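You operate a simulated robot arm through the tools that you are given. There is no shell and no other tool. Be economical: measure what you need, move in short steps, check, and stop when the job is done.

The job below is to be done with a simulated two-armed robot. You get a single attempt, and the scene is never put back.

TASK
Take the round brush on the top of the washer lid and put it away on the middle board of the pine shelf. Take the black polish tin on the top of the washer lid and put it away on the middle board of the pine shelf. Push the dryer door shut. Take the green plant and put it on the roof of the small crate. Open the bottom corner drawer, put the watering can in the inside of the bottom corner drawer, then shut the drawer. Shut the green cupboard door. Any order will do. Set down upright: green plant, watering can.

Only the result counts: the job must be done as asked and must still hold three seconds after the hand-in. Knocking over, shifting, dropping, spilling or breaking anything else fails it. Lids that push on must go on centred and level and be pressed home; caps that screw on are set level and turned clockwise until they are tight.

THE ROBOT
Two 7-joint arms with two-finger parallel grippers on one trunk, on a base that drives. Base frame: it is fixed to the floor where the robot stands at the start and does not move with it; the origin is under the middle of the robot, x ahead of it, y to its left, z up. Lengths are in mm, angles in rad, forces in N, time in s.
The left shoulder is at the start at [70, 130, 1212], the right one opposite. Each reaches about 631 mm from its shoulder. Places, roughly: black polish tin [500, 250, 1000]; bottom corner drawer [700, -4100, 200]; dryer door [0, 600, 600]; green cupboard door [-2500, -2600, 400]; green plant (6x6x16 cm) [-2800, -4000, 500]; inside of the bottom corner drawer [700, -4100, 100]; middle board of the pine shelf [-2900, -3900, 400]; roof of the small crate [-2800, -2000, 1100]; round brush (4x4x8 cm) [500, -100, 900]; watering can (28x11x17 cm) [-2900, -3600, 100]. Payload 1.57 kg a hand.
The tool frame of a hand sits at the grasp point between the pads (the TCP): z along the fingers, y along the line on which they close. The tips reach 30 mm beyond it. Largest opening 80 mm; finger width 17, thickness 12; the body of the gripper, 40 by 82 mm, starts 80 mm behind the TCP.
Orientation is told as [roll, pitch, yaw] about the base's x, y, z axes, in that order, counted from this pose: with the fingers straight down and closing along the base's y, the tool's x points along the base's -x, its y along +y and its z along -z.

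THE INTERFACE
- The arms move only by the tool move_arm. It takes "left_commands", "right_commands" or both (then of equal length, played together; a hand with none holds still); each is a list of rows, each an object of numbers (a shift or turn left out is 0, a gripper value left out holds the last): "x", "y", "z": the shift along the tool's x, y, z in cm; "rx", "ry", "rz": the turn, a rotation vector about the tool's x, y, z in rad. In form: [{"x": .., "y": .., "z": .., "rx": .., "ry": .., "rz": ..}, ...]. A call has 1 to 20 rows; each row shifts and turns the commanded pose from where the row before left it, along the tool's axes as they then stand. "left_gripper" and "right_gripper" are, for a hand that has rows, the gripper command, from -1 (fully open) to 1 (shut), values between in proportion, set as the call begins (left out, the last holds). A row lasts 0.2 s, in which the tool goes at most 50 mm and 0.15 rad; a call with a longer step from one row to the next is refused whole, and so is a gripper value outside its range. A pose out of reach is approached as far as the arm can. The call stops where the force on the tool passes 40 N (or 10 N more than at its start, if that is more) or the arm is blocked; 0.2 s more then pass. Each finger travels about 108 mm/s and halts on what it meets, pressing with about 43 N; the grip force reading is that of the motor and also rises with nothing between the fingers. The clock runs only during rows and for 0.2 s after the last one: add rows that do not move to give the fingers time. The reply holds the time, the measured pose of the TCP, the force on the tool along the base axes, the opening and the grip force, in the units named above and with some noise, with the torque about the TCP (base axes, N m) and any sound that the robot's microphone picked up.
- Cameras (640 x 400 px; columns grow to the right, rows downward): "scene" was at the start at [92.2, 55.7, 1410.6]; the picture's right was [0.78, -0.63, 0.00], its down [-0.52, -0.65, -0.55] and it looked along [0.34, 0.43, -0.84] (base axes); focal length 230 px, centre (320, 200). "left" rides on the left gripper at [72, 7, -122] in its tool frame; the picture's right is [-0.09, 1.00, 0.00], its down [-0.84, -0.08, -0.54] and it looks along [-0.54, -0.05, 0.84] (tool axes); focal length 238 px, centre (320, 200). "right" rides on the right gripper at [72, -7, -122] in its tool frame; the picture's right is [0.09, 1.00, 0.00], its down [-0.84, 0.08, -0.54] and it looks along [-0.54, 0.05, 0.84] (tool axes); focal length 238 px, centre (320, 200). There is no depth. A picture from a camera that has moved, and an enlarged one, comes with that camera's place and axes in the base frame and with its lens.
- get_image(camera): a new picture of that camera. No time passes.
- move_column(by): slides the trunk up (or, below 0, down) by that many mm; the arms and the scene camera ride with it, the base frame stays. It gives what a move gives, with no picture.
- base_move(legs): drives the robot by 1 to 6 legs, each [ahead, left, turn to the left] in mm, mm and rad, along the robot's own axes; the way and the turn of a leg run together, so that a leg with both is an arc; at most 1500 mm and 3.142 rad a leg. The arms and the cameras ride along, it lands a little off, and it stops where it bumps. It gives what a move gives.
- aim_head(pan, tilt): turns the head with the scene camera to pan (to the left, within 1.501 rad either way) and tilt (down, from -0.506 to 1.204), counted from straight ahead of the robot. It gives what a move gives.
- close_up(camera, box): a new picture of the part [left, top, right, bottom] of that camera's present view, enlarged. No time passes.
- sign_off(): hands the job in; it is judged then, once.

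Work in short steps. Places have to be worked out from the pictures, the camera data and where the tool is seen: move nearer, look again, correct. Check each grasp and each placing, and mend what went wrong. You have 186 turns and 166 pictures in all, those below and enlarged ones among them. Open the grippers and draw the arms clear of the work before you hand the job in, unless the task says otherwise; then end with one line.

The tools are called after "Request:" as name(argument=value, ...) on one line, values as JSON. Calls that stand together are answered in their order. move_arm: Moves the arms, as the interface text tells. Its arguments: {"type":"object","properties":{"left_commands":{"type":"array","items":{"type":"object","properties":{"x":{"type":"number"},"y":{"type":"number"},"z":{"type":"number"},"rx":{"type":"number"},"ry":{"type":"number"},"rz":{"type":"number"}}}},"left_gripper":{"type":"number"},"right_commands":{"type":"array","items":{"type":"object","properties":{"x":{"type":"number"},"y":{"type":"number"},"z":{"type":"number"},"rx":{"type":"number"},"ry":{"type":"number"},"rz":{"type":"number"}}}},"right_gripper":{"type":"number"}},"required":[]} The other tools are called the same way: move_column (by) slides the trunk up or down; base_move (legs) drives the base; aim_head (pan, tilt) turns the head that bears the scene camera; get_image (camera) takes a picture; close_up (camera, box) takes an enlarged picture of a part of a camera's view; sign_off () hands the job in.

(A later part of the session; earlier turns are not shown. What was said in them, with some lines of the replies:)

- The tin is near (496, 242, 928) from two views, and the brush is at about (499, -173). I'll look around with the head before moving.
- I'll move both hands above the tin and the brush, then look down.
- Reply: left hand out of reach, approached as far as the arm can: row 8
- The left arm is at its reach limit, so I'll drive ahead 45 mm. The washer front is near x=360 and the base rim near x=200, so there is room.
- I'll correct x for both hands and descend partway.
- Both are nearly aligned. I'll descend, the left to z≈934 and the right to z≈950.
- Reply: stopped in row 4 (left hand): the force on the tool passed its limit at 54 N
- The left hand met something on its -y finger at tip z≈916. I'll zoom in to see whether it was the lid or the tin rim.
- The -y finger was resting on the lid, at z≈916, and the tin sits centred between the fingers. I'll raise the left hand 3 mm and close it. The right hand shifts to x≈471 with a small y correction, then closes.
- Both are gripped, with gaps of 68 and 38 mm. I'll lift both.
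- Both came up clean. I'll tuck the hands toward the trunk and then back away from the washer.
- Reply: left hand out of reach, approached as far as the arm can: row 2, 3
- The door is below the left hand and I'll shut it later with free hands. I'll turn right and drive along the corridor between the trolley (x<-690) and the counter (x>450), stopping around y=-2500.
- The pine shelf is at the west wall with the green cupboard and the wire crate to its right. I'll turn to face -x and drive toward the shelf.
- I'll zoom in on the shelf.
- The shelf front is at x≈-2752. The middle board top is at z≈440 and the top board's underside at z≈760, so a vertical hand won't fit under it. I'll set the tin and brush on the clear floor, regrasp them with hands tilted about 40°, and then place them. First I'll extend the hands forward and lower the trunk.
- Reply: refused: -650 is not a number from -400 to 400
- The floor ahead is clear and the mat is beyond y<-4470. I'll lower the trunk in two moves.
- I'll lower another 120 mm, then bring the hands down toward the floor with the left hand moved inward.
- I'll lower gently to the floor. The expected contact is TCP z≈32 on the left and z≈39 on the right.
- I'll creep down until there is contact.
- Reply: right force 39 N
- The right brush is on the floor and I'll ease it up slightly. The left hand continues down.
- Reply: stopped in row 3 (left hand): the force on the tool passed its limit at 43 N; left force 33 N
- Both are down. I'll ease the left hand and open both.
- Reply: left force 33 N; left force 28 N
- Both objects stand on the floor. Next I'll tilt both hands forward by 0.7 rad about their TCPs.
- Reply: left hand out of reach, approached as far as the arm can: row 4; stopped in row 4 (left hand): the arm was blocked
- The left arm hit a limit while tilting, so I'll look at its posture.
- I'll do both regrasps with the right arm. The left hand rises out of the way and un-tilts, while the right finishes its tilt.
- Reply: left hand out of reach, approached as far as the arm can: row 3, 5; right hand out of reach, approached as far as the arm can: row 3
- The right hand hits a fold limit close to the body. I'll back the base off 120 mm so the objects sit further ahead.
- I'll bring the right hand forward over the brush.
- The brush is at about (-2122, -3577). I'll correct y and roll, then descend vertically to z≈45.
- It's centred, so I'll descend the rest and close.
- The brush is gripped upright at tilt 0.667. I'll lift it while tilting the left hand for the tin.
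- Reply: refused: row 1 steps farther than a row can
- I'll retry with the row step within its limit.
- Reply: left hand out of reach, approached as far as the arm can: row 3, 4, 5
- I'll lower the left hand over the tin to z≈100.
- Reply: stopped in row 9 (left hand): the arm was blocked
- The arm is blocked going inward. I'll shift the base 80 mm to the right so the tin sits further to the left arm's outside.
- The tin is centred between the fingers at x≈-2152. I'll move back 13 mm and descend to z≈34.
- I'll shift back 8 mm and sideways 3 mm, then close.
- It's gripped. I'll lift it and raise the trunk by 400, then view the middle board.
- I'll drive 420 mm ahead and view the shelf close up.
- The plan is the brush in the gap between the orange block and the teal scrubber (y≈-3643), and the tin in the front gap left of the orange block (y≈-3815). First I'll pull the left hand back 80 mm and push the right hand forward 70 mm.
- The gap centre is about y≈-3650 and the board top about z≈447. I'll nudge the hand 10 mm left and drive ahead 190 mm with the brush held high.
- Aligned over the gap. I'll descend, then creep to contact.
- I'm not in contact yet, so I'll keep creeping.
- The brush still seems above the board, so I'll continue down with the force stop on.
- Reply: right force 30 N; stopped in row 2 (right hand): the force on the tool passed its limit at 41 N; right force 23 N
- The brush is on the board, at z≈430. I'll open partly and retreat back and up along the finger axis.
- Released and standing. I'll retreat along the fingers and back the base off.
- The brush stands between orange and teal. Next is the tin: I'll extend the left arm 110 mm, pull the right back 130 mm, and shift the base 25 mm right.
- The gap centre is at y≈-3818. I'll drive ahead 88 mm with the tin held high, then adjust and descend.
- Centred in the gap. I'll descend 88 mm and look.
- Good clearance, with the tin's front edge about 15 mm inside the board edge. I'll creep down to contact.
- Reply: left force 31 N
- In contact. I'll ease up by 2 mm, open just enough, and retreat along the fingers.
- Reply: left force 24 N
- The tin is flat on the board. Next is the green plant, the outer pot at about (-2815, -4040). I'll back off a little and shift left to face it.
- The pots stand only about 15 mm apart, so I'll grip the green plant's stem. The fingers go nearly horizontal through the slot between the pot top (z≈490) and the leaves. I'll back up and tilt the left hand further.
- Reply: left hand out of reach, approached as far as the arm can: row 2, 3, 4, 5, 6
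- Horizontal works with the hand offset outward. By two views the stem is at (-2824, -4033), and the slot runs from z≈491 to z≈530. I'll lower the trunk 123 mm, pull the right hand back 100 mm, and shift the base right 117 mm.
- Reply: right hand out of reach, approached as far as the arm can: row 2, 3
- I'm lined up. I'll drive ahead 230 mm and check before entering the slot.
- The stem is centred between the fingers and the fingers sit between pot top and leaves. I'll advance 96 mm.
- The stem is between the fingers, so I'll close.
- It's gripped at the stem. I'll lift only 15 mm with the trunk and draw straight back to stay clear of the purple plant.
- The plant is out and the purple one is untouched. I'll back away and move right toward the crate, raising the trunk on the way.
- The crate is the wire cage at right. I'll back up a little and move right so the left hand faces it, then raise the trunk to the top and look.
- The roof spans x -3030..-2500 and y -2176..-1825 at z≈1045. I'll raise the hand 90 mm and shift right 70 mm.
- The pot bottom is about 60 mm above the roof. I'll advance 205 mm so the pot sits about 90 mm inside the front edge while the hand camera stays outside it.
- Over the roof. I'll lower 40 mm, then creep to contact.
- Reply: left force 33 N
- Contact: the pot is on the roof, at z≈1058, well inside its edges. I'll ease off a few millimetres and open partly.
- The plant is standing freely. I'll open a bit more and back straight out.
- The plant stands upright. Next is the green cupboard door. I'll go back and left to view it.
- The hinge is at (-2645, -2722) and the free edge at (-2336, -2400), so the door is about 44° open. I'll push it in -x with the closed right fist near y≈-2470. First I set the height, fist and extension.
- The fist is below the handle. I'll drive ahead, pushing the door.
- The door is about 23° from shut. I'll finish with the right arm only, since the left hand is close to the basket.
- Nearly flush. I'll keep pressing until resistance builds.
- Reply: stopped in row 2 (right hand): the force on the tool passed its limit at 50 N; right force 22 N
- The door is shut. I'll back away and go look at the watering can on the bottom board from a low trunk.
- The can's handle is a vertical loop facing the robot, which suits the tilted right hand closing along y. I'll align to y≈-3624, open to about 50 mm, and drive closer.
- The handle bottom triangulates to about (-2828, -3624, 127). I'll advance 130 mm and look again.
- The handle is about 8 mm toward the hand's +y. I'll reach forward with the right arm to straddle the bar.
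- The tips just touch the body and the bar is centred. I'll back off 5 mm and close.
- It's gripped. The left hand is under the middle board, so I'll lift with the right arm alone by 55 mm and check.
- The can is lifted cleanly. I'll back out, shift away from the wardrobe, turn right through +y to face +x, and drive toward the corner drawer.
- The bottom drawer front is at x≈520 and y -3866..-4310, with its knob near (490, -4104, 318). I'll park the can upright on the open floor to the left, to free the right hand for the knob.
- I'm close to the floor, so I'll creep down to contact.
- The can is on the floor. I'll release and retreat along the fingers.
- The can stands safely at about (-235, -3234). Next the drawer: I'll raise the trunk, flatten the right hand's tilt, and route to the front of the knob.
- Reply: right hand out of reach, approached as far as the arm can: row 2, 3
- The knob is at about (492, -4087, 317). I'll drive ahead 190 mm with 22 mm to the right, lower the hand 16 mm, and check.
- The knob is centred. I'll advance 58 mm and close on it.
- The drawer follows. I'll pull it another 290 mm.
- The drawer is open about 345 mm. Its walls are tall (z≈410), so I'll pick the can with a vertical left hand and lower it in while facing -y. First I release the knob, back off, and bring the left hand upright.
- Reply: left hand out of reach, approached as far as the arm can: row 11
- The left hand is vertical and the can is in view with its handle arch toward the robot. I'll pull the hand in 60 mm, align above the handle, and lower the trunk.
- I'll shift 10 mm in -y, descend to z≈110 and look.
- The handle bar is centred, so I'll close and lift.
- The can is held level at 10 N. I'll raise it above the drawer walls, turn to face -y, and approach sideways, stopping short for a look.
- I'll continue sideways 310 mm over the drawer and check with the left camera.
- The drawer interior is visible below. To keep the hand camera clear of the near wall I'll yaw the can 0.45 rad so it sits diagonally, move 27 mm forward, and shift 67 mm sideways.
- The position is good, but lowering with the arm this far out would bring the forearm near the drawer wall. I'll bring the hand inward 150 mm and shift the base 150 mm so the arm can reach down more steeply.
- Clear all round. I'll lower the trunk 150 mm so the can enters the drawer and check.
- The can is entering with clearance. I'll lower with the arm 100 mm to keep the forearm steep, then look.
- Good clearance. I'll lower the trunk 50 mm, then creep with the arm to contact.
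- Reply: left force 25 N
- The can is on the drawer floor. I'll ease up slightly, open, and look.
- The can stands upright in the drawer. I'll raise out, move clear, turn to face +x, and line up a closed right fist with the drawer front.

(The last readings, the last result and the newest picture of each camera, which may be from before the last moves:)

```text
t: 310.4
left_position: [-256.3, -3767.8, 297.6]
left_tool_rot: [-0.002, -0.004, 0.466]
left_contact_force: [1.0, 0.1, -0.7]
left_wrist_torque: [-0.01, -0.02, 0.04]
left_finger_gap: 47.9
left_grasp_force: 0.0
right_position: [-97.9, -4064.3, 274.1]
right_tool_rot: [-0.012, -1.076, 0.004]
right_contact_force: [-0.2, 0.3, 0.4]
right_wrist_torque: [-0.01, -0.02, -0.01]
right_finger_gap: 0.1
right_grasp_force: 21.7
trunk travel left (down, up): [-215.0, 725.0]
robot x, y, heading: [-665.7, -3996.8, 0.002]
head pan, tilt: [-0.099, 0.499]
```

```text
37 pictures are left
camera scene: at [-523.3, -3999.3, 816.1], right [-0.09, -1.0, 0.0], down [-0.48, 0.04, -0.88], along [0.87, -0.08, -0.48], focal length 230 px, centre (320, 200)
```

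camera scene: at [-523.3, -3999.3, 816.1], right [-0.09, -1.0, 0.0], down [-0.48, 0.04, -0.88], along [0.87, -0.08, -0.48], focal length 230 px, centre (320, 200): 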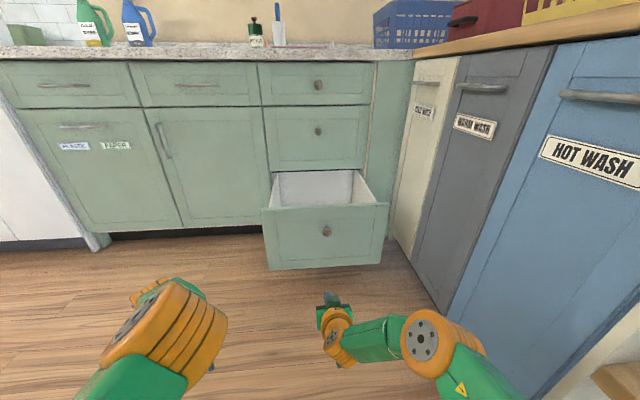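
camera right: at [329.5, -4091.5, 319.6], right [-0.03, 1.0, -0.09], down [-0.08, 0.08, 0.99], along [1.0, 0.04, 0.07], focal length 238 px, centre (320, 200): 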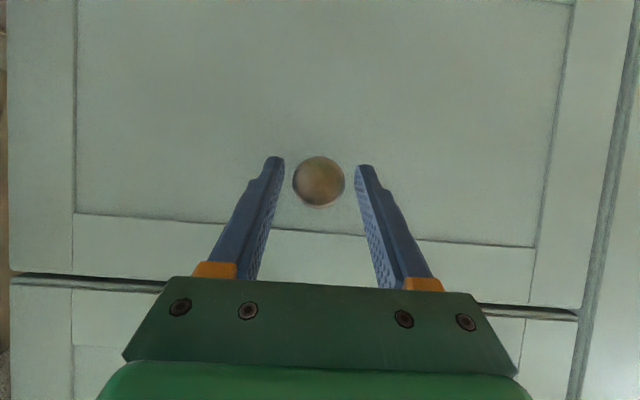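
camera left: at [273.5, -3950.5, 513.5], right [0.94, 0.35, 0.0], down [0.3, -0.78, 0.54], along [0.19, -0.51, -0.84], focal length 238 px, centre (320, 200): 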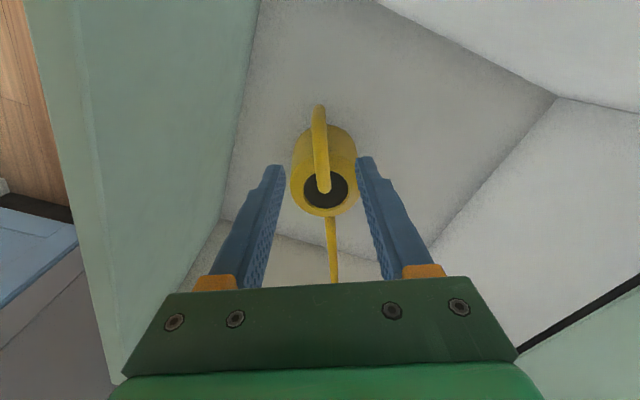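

The drawer front is straight ahead. I'll shift the left hand outward for clearance, then drive ahead to push the drawer in gently.

Request:
move_arm(left_commands=[{"y": 4}, {"y": 4}, {}])

Request:
base_move(legs=[[280, -15, 0], [220, 0, 0]])

Request:
get_image(camera="scene")

```text
t: 311.2
left_position: [-290.6, -3696.4, 296.4]
left_tool_rot: [-0.002, -0.004, 0.466]
left_contact_force: [-0.1, 0.4, 0.2]
left_wrist_torque: [-0.03, 0.01, -0.02]
left_finger_gap: 47.9
left_grasp_force: 0.1
right_position: [-97.6, -4063.8, 274.9]
right_tool_rot: [-0.01, -1.075, 0.007]
right_contact_force: [0.0, -1.0, -0.5]
right_wrist_torque: [0.01, 0.01, -0.03]
right_finger_gap: 0.2
right_grasp_force: 21.5
trunk travel left (down, up): [-215.0, 725.0]
robot x, y, heading: [-664.3, -3993.4, 0.006]
head pan, tilt: [-0.099, 0.499]
```

```text
t: 314.5
left_position: [213.4, -3705.0, 296.5]
left_tool_rot: [-0.001, -0.003, 0.47]
left_contact_force: [0.3, 0.1, 0.3]
left_wrist_torque: [0.0, 0.01, 0.04]
left_finger_gap: 47.8
left_grasp_force: 0.1
right_position: [407.8, -4072.4, 275.1]
right_tool_rot: [-0.011, -1.075, 0.007]
right_contact_force: [-0.1, -0.1, -0.1]
right_wrist_torque: [-0.02, 0.02, 0.01]
right_finger_gap: 0.0
right_grasp_force: 20.9
trunk travel left (down, up): [-215.0, 725.0]
robot x, y, heading: [-156.6, -4001.2, 0.01]
head pan, tilt: [-0.099, 0.499]
```

```text
36 pictures are left
camera scene: at [-17.7, -4009.6, 816.1], right [-0.09, -1.0, 0.0], down [-0.48, 0.04, -0.88], along [0.87, -0.08, -0.48], focal length 230 px, centre (320, 200)
```

scene: 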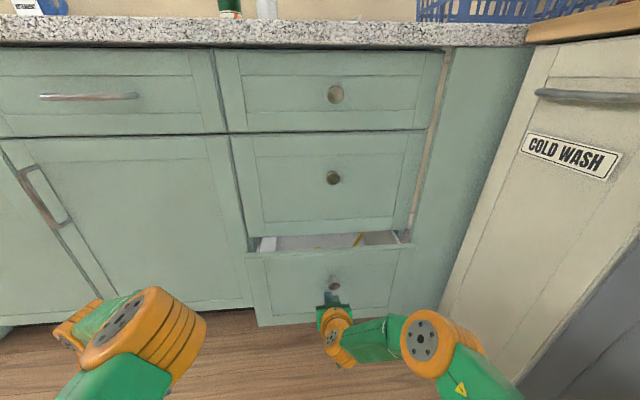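

It's about 75 mm from shut. I'll push further with the base, then finish with the arm.

Request:
base_move(legs=[[58, 0, 0]])

Request:
move_arm(right_commands=[{"x": -0.4, "z": 0.75}, {"x": -0.4, "z": 0.75}, {"x": -0.4, "z": 0.75}, {"x": -0.4, "z": 0.75}, {"x": -0.4, "z": 0.75}, {}])

Request:
get_image(camera="scene")

```text
t: 315.4
left_position: [270.7, -3704.9, 296.0]
left_tool_rot: [0.001, -0.002, 0.468]
left_contact_force: [-0.1, 0.0, -0.3]
left_wrist_torque: [-0.02, -0.06, 0.02]
left_finger_gap: 47.9
left_grasp_force: 0.0
right_position: [465.9, -4073.6, 274.5]
right_tool_rot: [-0.011, -1.076, 0.009]
right_contact_force: [-0.9, 0.3, -0.3]
right_wrist_torque: [0.02, 0.01, 0.01]
right_finger_gap: 0.1
right_grasp_force: 21.1
trunk travel left (down, up): [-215.0, 725.0]
robot x, y, heading: [-101.6, -4002.8, 0.012]
head pan, tilt: [-0.099, 0.499]
```

```text
t: 316.3
left_position: [270.3, -3706.3, 297.9]
left_tool_rot: [-0.004, -0.006, 0.467]
left_contact_force: [0.4, 0.7, -0.7]
left_wrist_torque: [-0.01, 0.05, 0.02]
left_finger_gap: 48.2
left_grasp_force: 0.0
right_position: [485.8, -4072.9, 274.3]
right_tool_rot: [-0.007, -1.066, 0.009]
right_contact_force: [-27.0, -0.4, 16.5]
right_wrist_torque: [0.23, -0.43, 0.06]
right_finger_gap: 0.0
right_grasp_force: 21.0
trunk travel left (down, up): [-215.0, 725.0]
robot x, y, heading: [-99.2, -4002.7, 0.007]
head pan, tilt: [-0.099, 0.499]
stopped in row 4 (right hand): the force on the tool passed its limit at 57 N (the readings are from after the stop); the commanded pose is now the measured one
```

```text
35 pictures are left
camera scene: at [35.4, -4009.5, 817.0], right [-0.09, -1.0, 0.0], down [-0.47, 0.04, -0.88], along [0.88, -0.08, -0.47], focal length 230 px, centre (320, 200)
```

scene: 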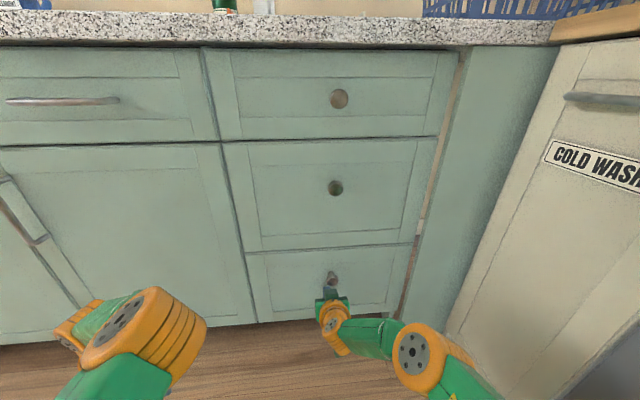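

The drawer is shut (the push stopped at 57 N with the front flush). The last job is the dryer door. I'll retract, raise the trunk, and drive back along the corridor.

Request:
move_arm(right_commands=[{"x": 1.9, "z": -3.5}, {"x": 1.9, "z": -3.5}, {"x": 1.9, "z": -3.5}, {}])

Request:
base_move(legs=[[-150, 0, -0.01]])

Request:
move_column(by=300)

Request:
close_up(camera="scene", box=[160, 100, 480, 350])

Request:
base_move(legs=[[0, 1300, 0], [0, 1300, 0]])

Request:
aim_head(pan=1.0, tilt=0.4)

Request:
get_image(camera="scene")

```text
t: 317.3
left_position: [271.4, -3706.5, 296.3]
left_tool_rot: [-0.002, -0.005, 0.466]
left_contact_force: [-0.3, -0.6, 0.4]
left_wrist_torque: [-0.01, -0.03, -0.01]
left_finger_gap: 48.3
left_grasp_force: 0.0
right_position: [369.1, -4061.3, 280.5]
right_tool_rot: [-0.014, -1.061, 0.006]
right_contact_force: [-0.4, -0.4, 0.2]
right_wrist_torque: [0.0, 0.02, -0.03]
right_finger_gap: 0.0
right_grasp_force: 21.4
right hand out of reach, approached as far as the arm can: row 2, 3
trunk travel left (down, up): [-215.0, 725.0]
robot x, y, heading: [-99.8, -4000.5, 0.006]
head pan, tilt: [-0.099, 0.499]
```

```text
t: 318.7
left_position: [123.8, -3708.9, 296.9]
left_tool_rot: [-0.002, -0.003, 0.456]
left_contact_force: [0.0, -0.2, 0.2]
left_wrist_torque: [-0.01, -0.01, -0.01]
left_finger_gap: 48.0
left_grasp_force: 0.1
right_position: [217.9, -4063.6, 280.5]
right_tool_rot: [-0.014, -1.061, -0.001]
right_contact_force: [0.9, -0.2, 0.6]
right_wrist_torque: [0.03, 0.01, 0.0]
right_finger_gap: 0.0
right_grasp_force: 21.0
trunk travel left (down, up): [-215.0, 725.0]
robot x, y, heading: [-246.2, -4000.8, -0.003]
head pan, tilt: [-0.099, 0.499]
```

```text
t: 321.7
left_position: [123.8, -3710.9, 595.7]
left_tool_rot: [-0.001, -0.004, 0.458]
left_contact_force: [0.1, -0.6, 0.6]
left_wrist_torque: [0.03, 0.0, -0.02]
left_finger_gap: 47.6
left_grasp_force: 0.0
right_position: [218.0, -4066.6, 580.2]
right_tool_rot: [-0.013, -1.059, -0.002]
right_contact_force: [-0.4, 0.7, -0.4]
right_wrist_torque: [-0.01, -0.03, 0.0]
right_finger_gap: 0.1
right_grasp_force: 21.5
trunk travel left (down, up): [-515.0, 425.0]
robot x, y, heading: [-250.3, -4004.0, -0.004]
head pan, tilt: [-0.099, 0.499]
```

```text
1.60 times, centred on (320, 225) of scene
camera zoom: at [-110.8, -4011.2, 1116.1], right [-0.1, -0.99, 0.0], down [-0.48, 0.05, -0.88], along [0.87, -0.09, -0.48], focal length 368 px, centre (320, 160)
```

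zoom: 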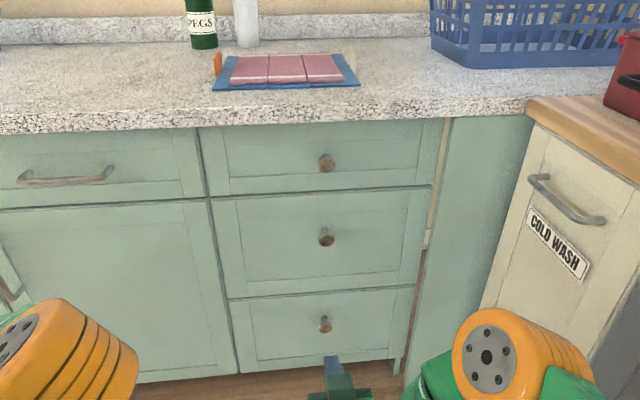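

```text
t: 334.3
left_position: [116.8, -1109.1, 596.5]
left_tool_rot: [-0.002, -0.004, 0.465]
left_contact_force: [0.1, -0.6, -0.6]
left_wrist_torque: [-0.02, 0.01, 0.0]
left_finger_gap: 47.9
left_grasp_force: 0.2
right_position: [214.5, -1463.0, 579.3]
right_tool_rot: [-0.015, -1.06, 0.009]
right_contact_force: [-0.1, -1.0, 0.2]
right_wrist_torque: [-0.02, 0.01, 0.01]
right_finger_gap: 0.1
right_grasp_force: 21.4
trunk travel left (down, up): [-515.0, 425.0]
robot x, y, heading: [-255.5, -1403.8, 0.007]
head pan, tilt: [-0.099, 0.499]
```

```text
t: 335.6
left_position: [116.8, -1109.2, 596.6]
left_tool_rot: [-0.003, -0.003, 0.467]
left_contact_force: [-0.3, -0.3, -1.2]
left_wrist_torque: [0.01, 0.01, 0.0]
left_finger_gap: 48.3
left_grasp_force: 0.1
right_position: [215.4, -1463.0, 580.8]
right_tool_rot: [-0.013, -1.06, 0.009]
right_contact_force: [0.3, 1.3, 0.5]
right_wrist_torque: [0.0, -0.01, -0.04]
right_finger_gap: 0.0
right_grasp_force: 21.2
trunk travel left (down, up): [-515.0, 425.0]
robot x, y, heading: [-252.7, -1408.1, 0.008]
head pan, tilt: [1.0, 0.4]
```

```text
33 pictures are left
camera scene: at [-156.0, -1325.7, 1125.2], right [0.84, -0.54, 0.0], down [-0.21, -0.33, -0.92], along [0.49, 0.78, -0.39], focal length 230 px, centre (320, 200)
```

scene: 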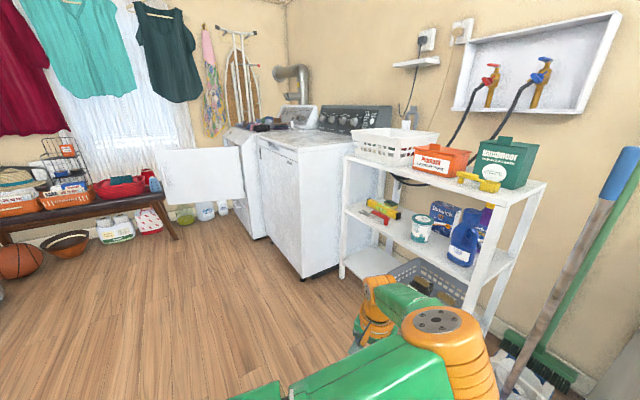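

The drawer is confirmed shut. I'll move nearer to the dryer to measure its open door.

Request:
base_move(legs=[[0, 1000, 0], [-450, 0, 0.7]])

Request:
aim_head(pan=0.0, tilt=0.5)

Request:
get_image(camera="scene")

```text
t: 343.2
left_position: [-573.9, -80.3, 596.8]
left_tool_rot: [-0.003, -0.004, 1.157]
left_contact_force: [-0.9, 0.4, 0.0]
left_wrist_torque: [0.01, -0.03, -0.04]
left_finger_gap: 47.9
left_grasp_force: 0.0
right_position: [-274.1, -291.4, 579.9]
right_tool_rot: [-0.015, -1.059, 0.699]
right_contact_force: [-0.4, -0.3, -0.7]
right_wrist_torque: [-0.02, -0.02, 0.01]
right_finger_gap: 0.0
right_grasp_force: 21.3
trunk travel left (down, up): [-515.0, 425.0]
robot x, y, heading: [-671.4, -540.7, 0.698]
head pan, tilt: [1.0, 0.4]
```

```text
t: 344.4
left_position: [-573.7, -81.4, 596.7]
left_tool_rot: [-0.001, -0.003, 1.157]
left_contact_force: [-0.6, 0.0, 0.3]
left_wrist_torque: [0.02, 0.03, -0.03]
left_finger_gap: 48.0
left_grasp_force: 0.1
right_position: [-272.8, -291.4, 580.1]
right_tool_rot: [-0.014, -1.059, 0.698]
right_contact_force: [-0.7, 0.2, 0.2]
right_wrist_torque: [-0.02, 0.0, 0.02]
right_finger_gap: 0.0
right_grasp_force: 21.2
trunk travel left (down, up): [-515.0, 425.0]
robot x, y, heading: [-677.0, -548.9, 0.696]
head pan, tilt: [0.0, 0.499]
```

```text
32 pictures are left
camera scene: at [-565.5, -453.8, 1116.1], right [0.64, -0.77, 0.0], down [-0.37, -0.31, -0.88], along [0.67, 0.56, -0.48], focal length 230 px, centre (320, 200)
```

scene: 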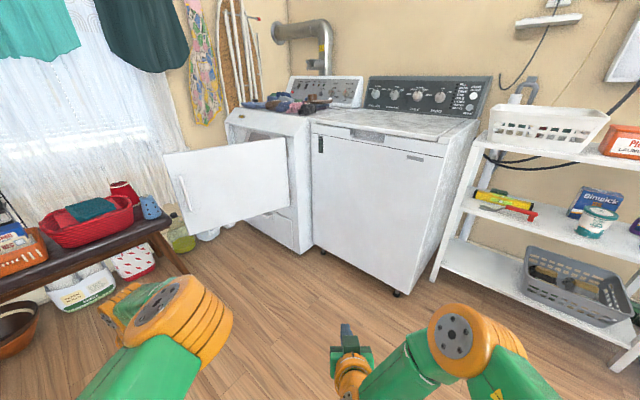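

The dryer door hinge is at (297, 515) and its free edge at (-257, 683). It is about 73° open, with its outer face toward us. A straight diagonal push from (-86, 632) toward (297, 915) will shut it. I'll raise and tuck the left arm, then get into position.

Request:
move_arm(left_commands=[{"z": -4}, {"z": -4}, {"z": -4}, {"z": -4}, {"z": -4}, {"z": -4}, {"z": -4}, {"x": 4}, {"x": 4}, {"x": 4}, {}])

Request:
base_move(legs=[[594, 623, 0], [0, 0, -0.06]])

Request:
aim_head(pan=0.2, tilt=0.6)

Request:
get_image(camera="scene")

```text
t: 346.9
left_position: [-653.8, -145.6, 888.6]
left_tool_rot: [-0.002, -0.002, 1.159]
left_contact_force: [-0.3, -0.5, -0.3]
left_wrist_torque: [0.02, 0.01, 0.02]
left_finger_gap: 48.3
left_grasp_force: 0.0
left hand out of reach, approached as far as the arm can: row 9, 10
right_position: [-273.4, -291.2, 578.9]
right_tool_rot: [-0.012, -1.056, 0.7]
right_contact_force: [0.2, -0.4, 0.2]
right_wrist_torque: [-0.01, -0.04, 0.02]
right_finger_gap: 0.0
right_grasp_force: 20.9
trunk travel left (down, up): [-515.0, 425.0]
robot x, y, heading: [-669.6, -545.0, 0.699]
head pan, tilt: [0.0, 0.499]
```

```text
t: 351.8
left_position: [-584.6, 712.9, 888.2]
left_tool_rot: [-0.002, -0.003, 1.109]
left_contact_force: [0.4, 0.3, 0.4]
left_wrist_torque: [0.01, -0.02, 0.0]
left_finger_gap: 48.0
left_grasp_force: 0.2
right_position: [-211.2, 548.2, 579.7]
right_tool_rot: [-0.012, -1.06, 0.65]
right_contact_force: [0.5, -0.5, -0.3]
right_wrist_torque: [0.04, -0.02, 0.03]
right_finger_gap: 0.1
right_grasp_force: 21.2
trunk travel left (down, up): [-515.0, 425.0]
robot x, y, heading: [-623.0, 310.5, 0.649]
head pan, tilt: [0.0, 0.499]
```

```text
t: 352.6
left_position: [-584.4, 712.0, 888.5]
left_tool_rot: [-0.002, -0.003, 1.109]
left_contact_force: [0.7, 0.0, -1.2]
left_wrist_torque: [-0.04, 0.02, -0.03]
left_finger_gap: 48.1
left_grasp_force: 0.0
right_position: [-211.4, 546.8, 580.0]
right_tool_rot: [-0.014, -1.058, 0.651]
right_contact_force: [0.7, -0.3, 0.6]
right_wrist_torque: [0.01, 0.0, 0.04]
right_finger_gap: 0.0
right_grasp_force: 21.4
trunk travel left (down, up): [-515.0, 425.0]
robot x, y, heading: [-620.9, 315.9, 0.645]
head pan, tilt: [0.201, 0.6]
```

```text
31 pictures are left
camera scene: at [-525.2, 411.2, 1107.1], right [0.75, -0.66, 0.0], down [-0.37, -0.42, -0.83], along [0.55, 0.62, -0.56], focal length 230 px, centre (320, 200)
```

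scene: 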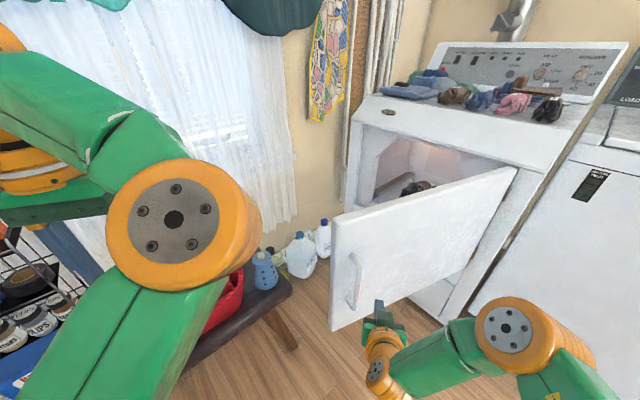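

The fist faces the door's outer face and the raised left arm is clear. I'll push ahead 320 mm.

Request:
base_move(legs=[[320, 0, 0]])

Request:
get_image(camera="scene")

```text
t: 354.7
left_position: [-330.3, 905.8, 887.4]
left_tool_rot: [-0.001, -0.003, 1.107]
left_contact_force: [-0.1, -0.5, 0.1]
left_wrist_torque: [-0.04, 0.01, 0.0]
left_finger_gap: 47.8
left_grasp_force: 0.1
right_position: [42.9, 740.7, 579.7]
right_tool_rot: [-0.013, -1.059, 0.651]
right_contact_force: [0.3, 0.3, -0.7]
right_wrist_torque: [0.0, 0.01, 0.0]
right_finger_gap: 0.0
right_grasp_force: 20.7
trunk travel left (down, up): [-515.0, 425.0]
robot x, y, heading: [-364.9, 506.9, 0.645]
head pan, tilt: [0.201, 0.6]
```

```text
30 pictures are left
camera scene: at [-270.4, 604.4, 1107.0], right [0.75, -0.66, 0.0], down [-0.37, -0.42, -0.82], along [0.54, 0.62, -0.57], focal length 230 px, centre (320, 200)
```

scene: 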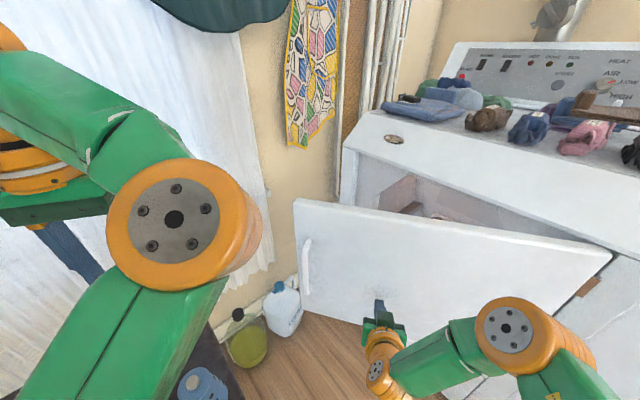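

The door is about 44° from shut. I'll continue in a more +x direction.

Request:
base_move(legs=[[175, -44, 0]])

Request:
get_image(camera="scene")

```text
t: 356.2
left_position: [-166.0, 974.9, 888.5]
left_tool_rot: [-0.002, -0.005, 1.112]
left_contact_force: [-0.1, -0.7, 0.1]
left_wrist_torque: [-0.02, 0.0, 0.0]
left_finger_gap: 48.0
left_grasp_force: 0.1
right_position: [206.7, 811.8, 580.3]
right_tool_rot: [-0.014, -1.059, 0.654]
right_contact_force: [-1.0, 0.5, -0.3]
right_wrist_torque: [0.0, -0.02, -0.01]
right_finger_gap: 0.0
right_grasp_force: 21.5
trunk travel left (down, up): [-515.0, 425.0]
robot x, y, heading: [-203.1, 577.9, 0.658]
head pan, tilt: [0.201, 0.6]
```

```text
29 pictures are left
camera scene: at [-106.3, 674.3, 1107.0], right [0.75, -0.66, 0.0], down [-0.37, -0.43, -0.82], along [0.54, 0.62, -0.57], focal length 230 px, centre (320, 200)
```

scene: 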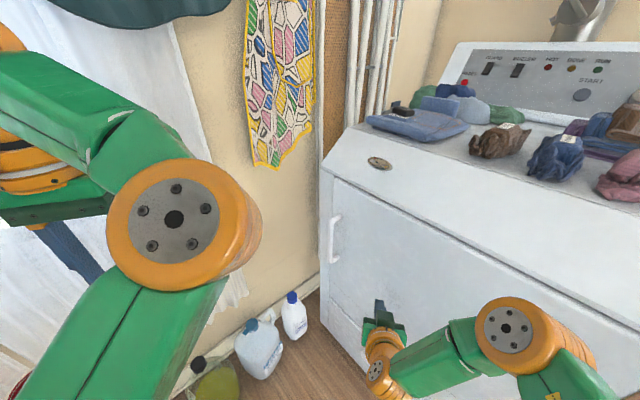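

Nearly shut. I'll finish with small arm steps along +x until it resists.

Request:
move_arm(right_commands=[{"x": -0.39, "y": -0.6, "z": 0.7}, {"x": -0.39, "y": -0.6, "z": 0.7}, {"x": -0.39, "y": -0.6, "z": 0.7}, {"x": -0.39, "y": -0.6, "z": 0.7}, {"x": -0.39, "y": -0.6, "z": 0.7}, {"x": -0.39, "y": -0.6, "z": 0.7}, {"x": -0.39, "y": -0.6, "z": 0.7}, {"x": -0.39, "y": -0.6, "z": 0.7}, {}])

Request:
get_image(camera="scene")

```text
t: 357.2
left_position: [-170.4, 972.8, 889.0]
left_tool_rot: [-0.005, -0.009, 1.111]
left_contact_force: [0.0, -0.1, 0.4]
left_wrist_torque: [-0.01, -0.05, 0.02]
left_finger_gap: 47.9
left_grasp_force: 0.0
right_position: [230.5, 819.7, 583.6]
right_tool_rot: [-0.014, -1.038, 0.66]
right_contact_force: [-13.7, -6.8, 9.0]
right_wrist_torque: [0.01, -0.14, -0.06]
right_finger_gap: 0.1
right_grasp_force: 21.4
right hand out of reach, approached as far as the arm can: row 2, 3, 5
trunk travel left (down, up): [-515.0, 425.0]
robot x, y, heading: [-202.9, 577.3, 0.657]
head pan, tilt: [0.201, 0.6]
stopped in row 5 (right hand): the force on the tool passed its limit at 50 N (the readings are from after the stop); the commanded pose is now the measured one
```

```text
28 pictures are left
camera scene: at [-112.1, 670.9, 1108.1], right [0.75, -0.66, 0.0], down [-0.37, -0.42, -0.83], along [0.55, 0.62, -0.56], focal length 230 px, centre (320, 200)
```

scene: 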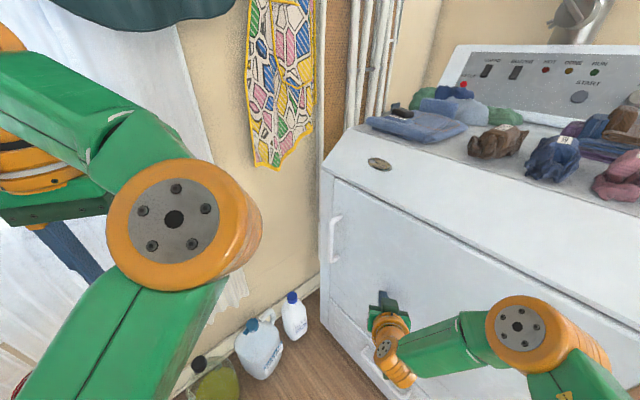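

The push met 50 N. I'll back away and inspect the door seam.

Request:
base_move(legs=[[-300, 0, 0]])

Request:
aim_head(pan=-0.1, tilt=0.45)

Request:
close_up(camera="scene", box=[150, 60, 450, 340])

```text
t: 359.3
left_position: [-406.7, 790.8, 888.7]
left_tool_rot: [-0.003, -0.004, 1.108]
left_contact_force: [-0.6, -0.2, -0.4]
left_wrist_torque: [0.0, -0.02, 0.01]
left_finger_gap: 47.9
left_grasp_force: 0.1
right_position: [-5.8, 634.2, 580.7]
right_tool_rot: [-0.013, -1.036, 0.651]
right_contact_force: [0.3, 0.1, 0.0]
right_wrist_torque: [0.01, 0.01, -0.01]
right_finger_gap: 0.2
right_grasp_force: 21.0
trunk travel left (down, up): [-515.0, 425.0]
robot x, y, heading: [-441.9, 390.6, 0.653]
head pan, tilt: [0.201, 0.6]
```

```text
t: 360.1
left_position: [-405.7, 790.1, 888.2]
left_tool_rot: [-0.005, -0.005, 1.107]
left_contact_force: [-0.3, 1.0, -0.1]
left_wrist_torque: [0.02, -0.05, -0.03]
left_finger_gap: 48.1
left_grasp_force: 0.0
right_position: [-5.3, 634.6, 580.3]
right_tool_rot: [-0.011, -1.034, 0.651]
right_contact_force: [-0.1, 0.2, 0.5]
right_wrist_torque: [-0.01, 0.01, -0.01]
right_finger_gap: 0.0
right_grasp_force: 21.0
trunk travel left (down, up): [-515.0, 425.0]
robot x, y, heading: [-441.7, 393.3, 0.648]
head pan, tilt: [-0.099, 0.45]
```

```text
1.43 times, centred on (300, 200) of scene
camera zoom: at [-328.2, 471.4, 1120.5], right [0.52, -0.85, 0.0], down [-0.37, -0.23, -0.9], along [0.77, 0.47, -0.44], focal length 329 px, centre (349, 200)
```

zoom: 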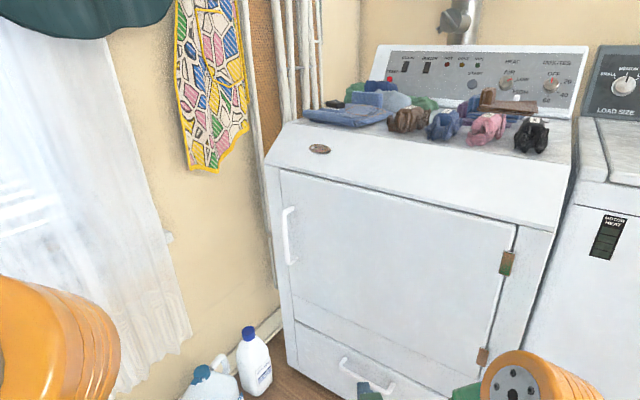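

Request:
close_up(camera="scene", box=[260, 130, 400, 240])

Request:
base_move(legs=[[-250, -300, 0]])

Request:
aim_head(pan=0.1, tilt=0.4)

Request:
close_up(camera="scene", box=[180, 90, 380, 260])

```text
3.64 times, centred on (330, 185) of scene
camera zoom: at [-328.2, 471.4, 1120.5], right [0.52, -0.85, 0.0], down [-0.37, -0.23, -0.9], along [0.77, 0.47, -0.44], focal length 837 px, centre (284, 254)
```

zoom: 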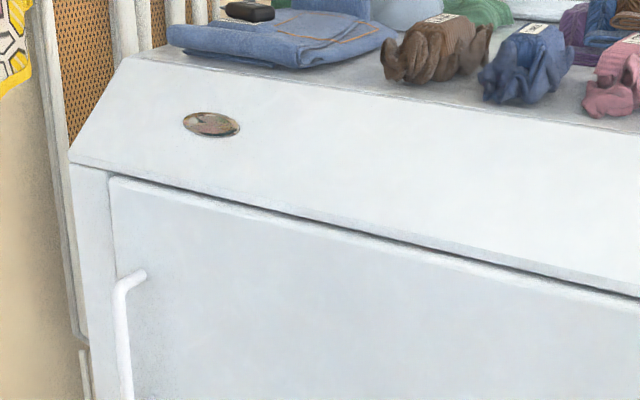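

```text
t: 362.5
left_position: [-423.5, 410.1, 888.9]
left_tool_rot: [-0.006, -0.003, 1.104]
left_contact_force: [0.1, -0.5, 0.3]
left_wrist_torque: [-0.02, 0.03, 0.02]
left_finger_gap: 48.0
left_grasp_force: 0.1
right_position: [-21.7, 250.8, 580.5]
right_tool_rot: [-0.012, -1.035, 0.646]
right_contact_force: [-0.5, -0.7, -0.1]
right_wrist_torque: [-0.01, -0.02, -0.01]
right_finger_gap: 0.0
right_grasp_force: 20.9
trunk travel left (down, up): [-515.0, 425.0]
robot x, y, heading: [-460.7, 15.7, 0.645]
head pan, tilt: [-0.099, 0.45]
```

```text
t: 363.2
left_position: [-422.2, 409.0, 887.7]
left_tool_rot: [-0.004, -0.003, 1.103]
left_contact_force: [0.2, -0.6, 0.2]
left_wrist_torque: [-0.02, 0.03, 0.0]
left_finger_gap: 48.1
left_grasp_force: 0.0
right_position: [-22.0, 251.6, 581.1]
right_tool_rot: [-0.011, -1.035, 0.648]
right_contact_force: [-0.2, 0.5, -0.4]
right_wrist_torque: [0.01, 0.0, -0.03]
right_finger_gap: 0.0
right_grasp_force: 20.8
trunk travel left (down, up): [-515.0, 425.0]
robot x, y, heading: [-462.7, 11.6, 0.645]
head pan, tilt: [0.099, 0.4]
```

```text
2.35 times, centred on (280, 175) of scene
camera zoom: at [-356.3, 104.6, 1125.2], right [0.68, -0.74, 0.0], down [-0.29, -0.26, -0.92], along [0.68, 0.62, -0.39], focal length 541 px, centre (414, 259)
```

zoom: 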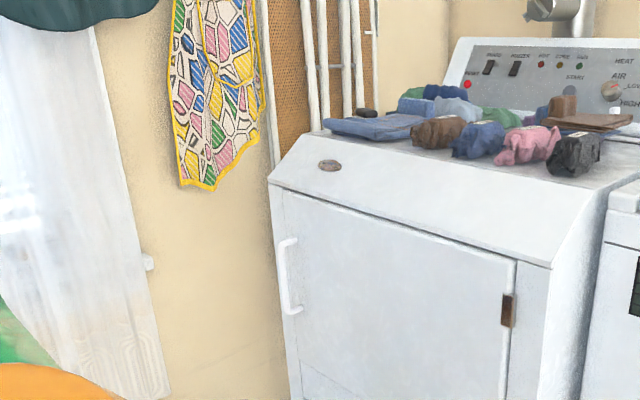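

The door is flush with its frame: the seams are parallel, the hinge and frame strips match, and the push stopped at 50 N. I'll open the grippers, clear of everything, and hand in.

Request:
move_arm(left_commands=[{}, {}, {}, {}], right_commands=[{}, {}, {}, {}], left_gripper=-1, right_gripper=-1)

Request:
sign_off()

```text
t: 364.2
left_position: [-422.5, 409.8, 887.2]
left_tool_rot: [-0.003, -0.004, 1.103]
left_contact_force: [-0.5, 1.1, -0.4]
left_wrist_torque: [0.01, 0.0, -0.01]
left_finger_gap: 79.8
left_grasp_force: 0.2
right_position: [-22.3, 250.7, 581.4]
right_tool_rot: [-0.012, -1.033, 0.645]
right_contact_force: [-0.5, -0.5, 0.0]
right_wrist_torque: [-0.02, 0.0, 0.02]
right_finger_gap: 80.2
right_grasp_force: 0.1
trunk travel left (down, up): [-515.0, 425.0]
robot x, y, heading: [-463.8, 11.3, 0.637]
head pan, tilt: [0.099, 0.4]
```

```text
The job is handed in.
```

I did all six tasks and handed the job in: the brush and tin are on the middle board, the plant is upright on the crate roof, the watering can is upright in the shut bottom drawer, and the cupboard and dryer doors are shut.
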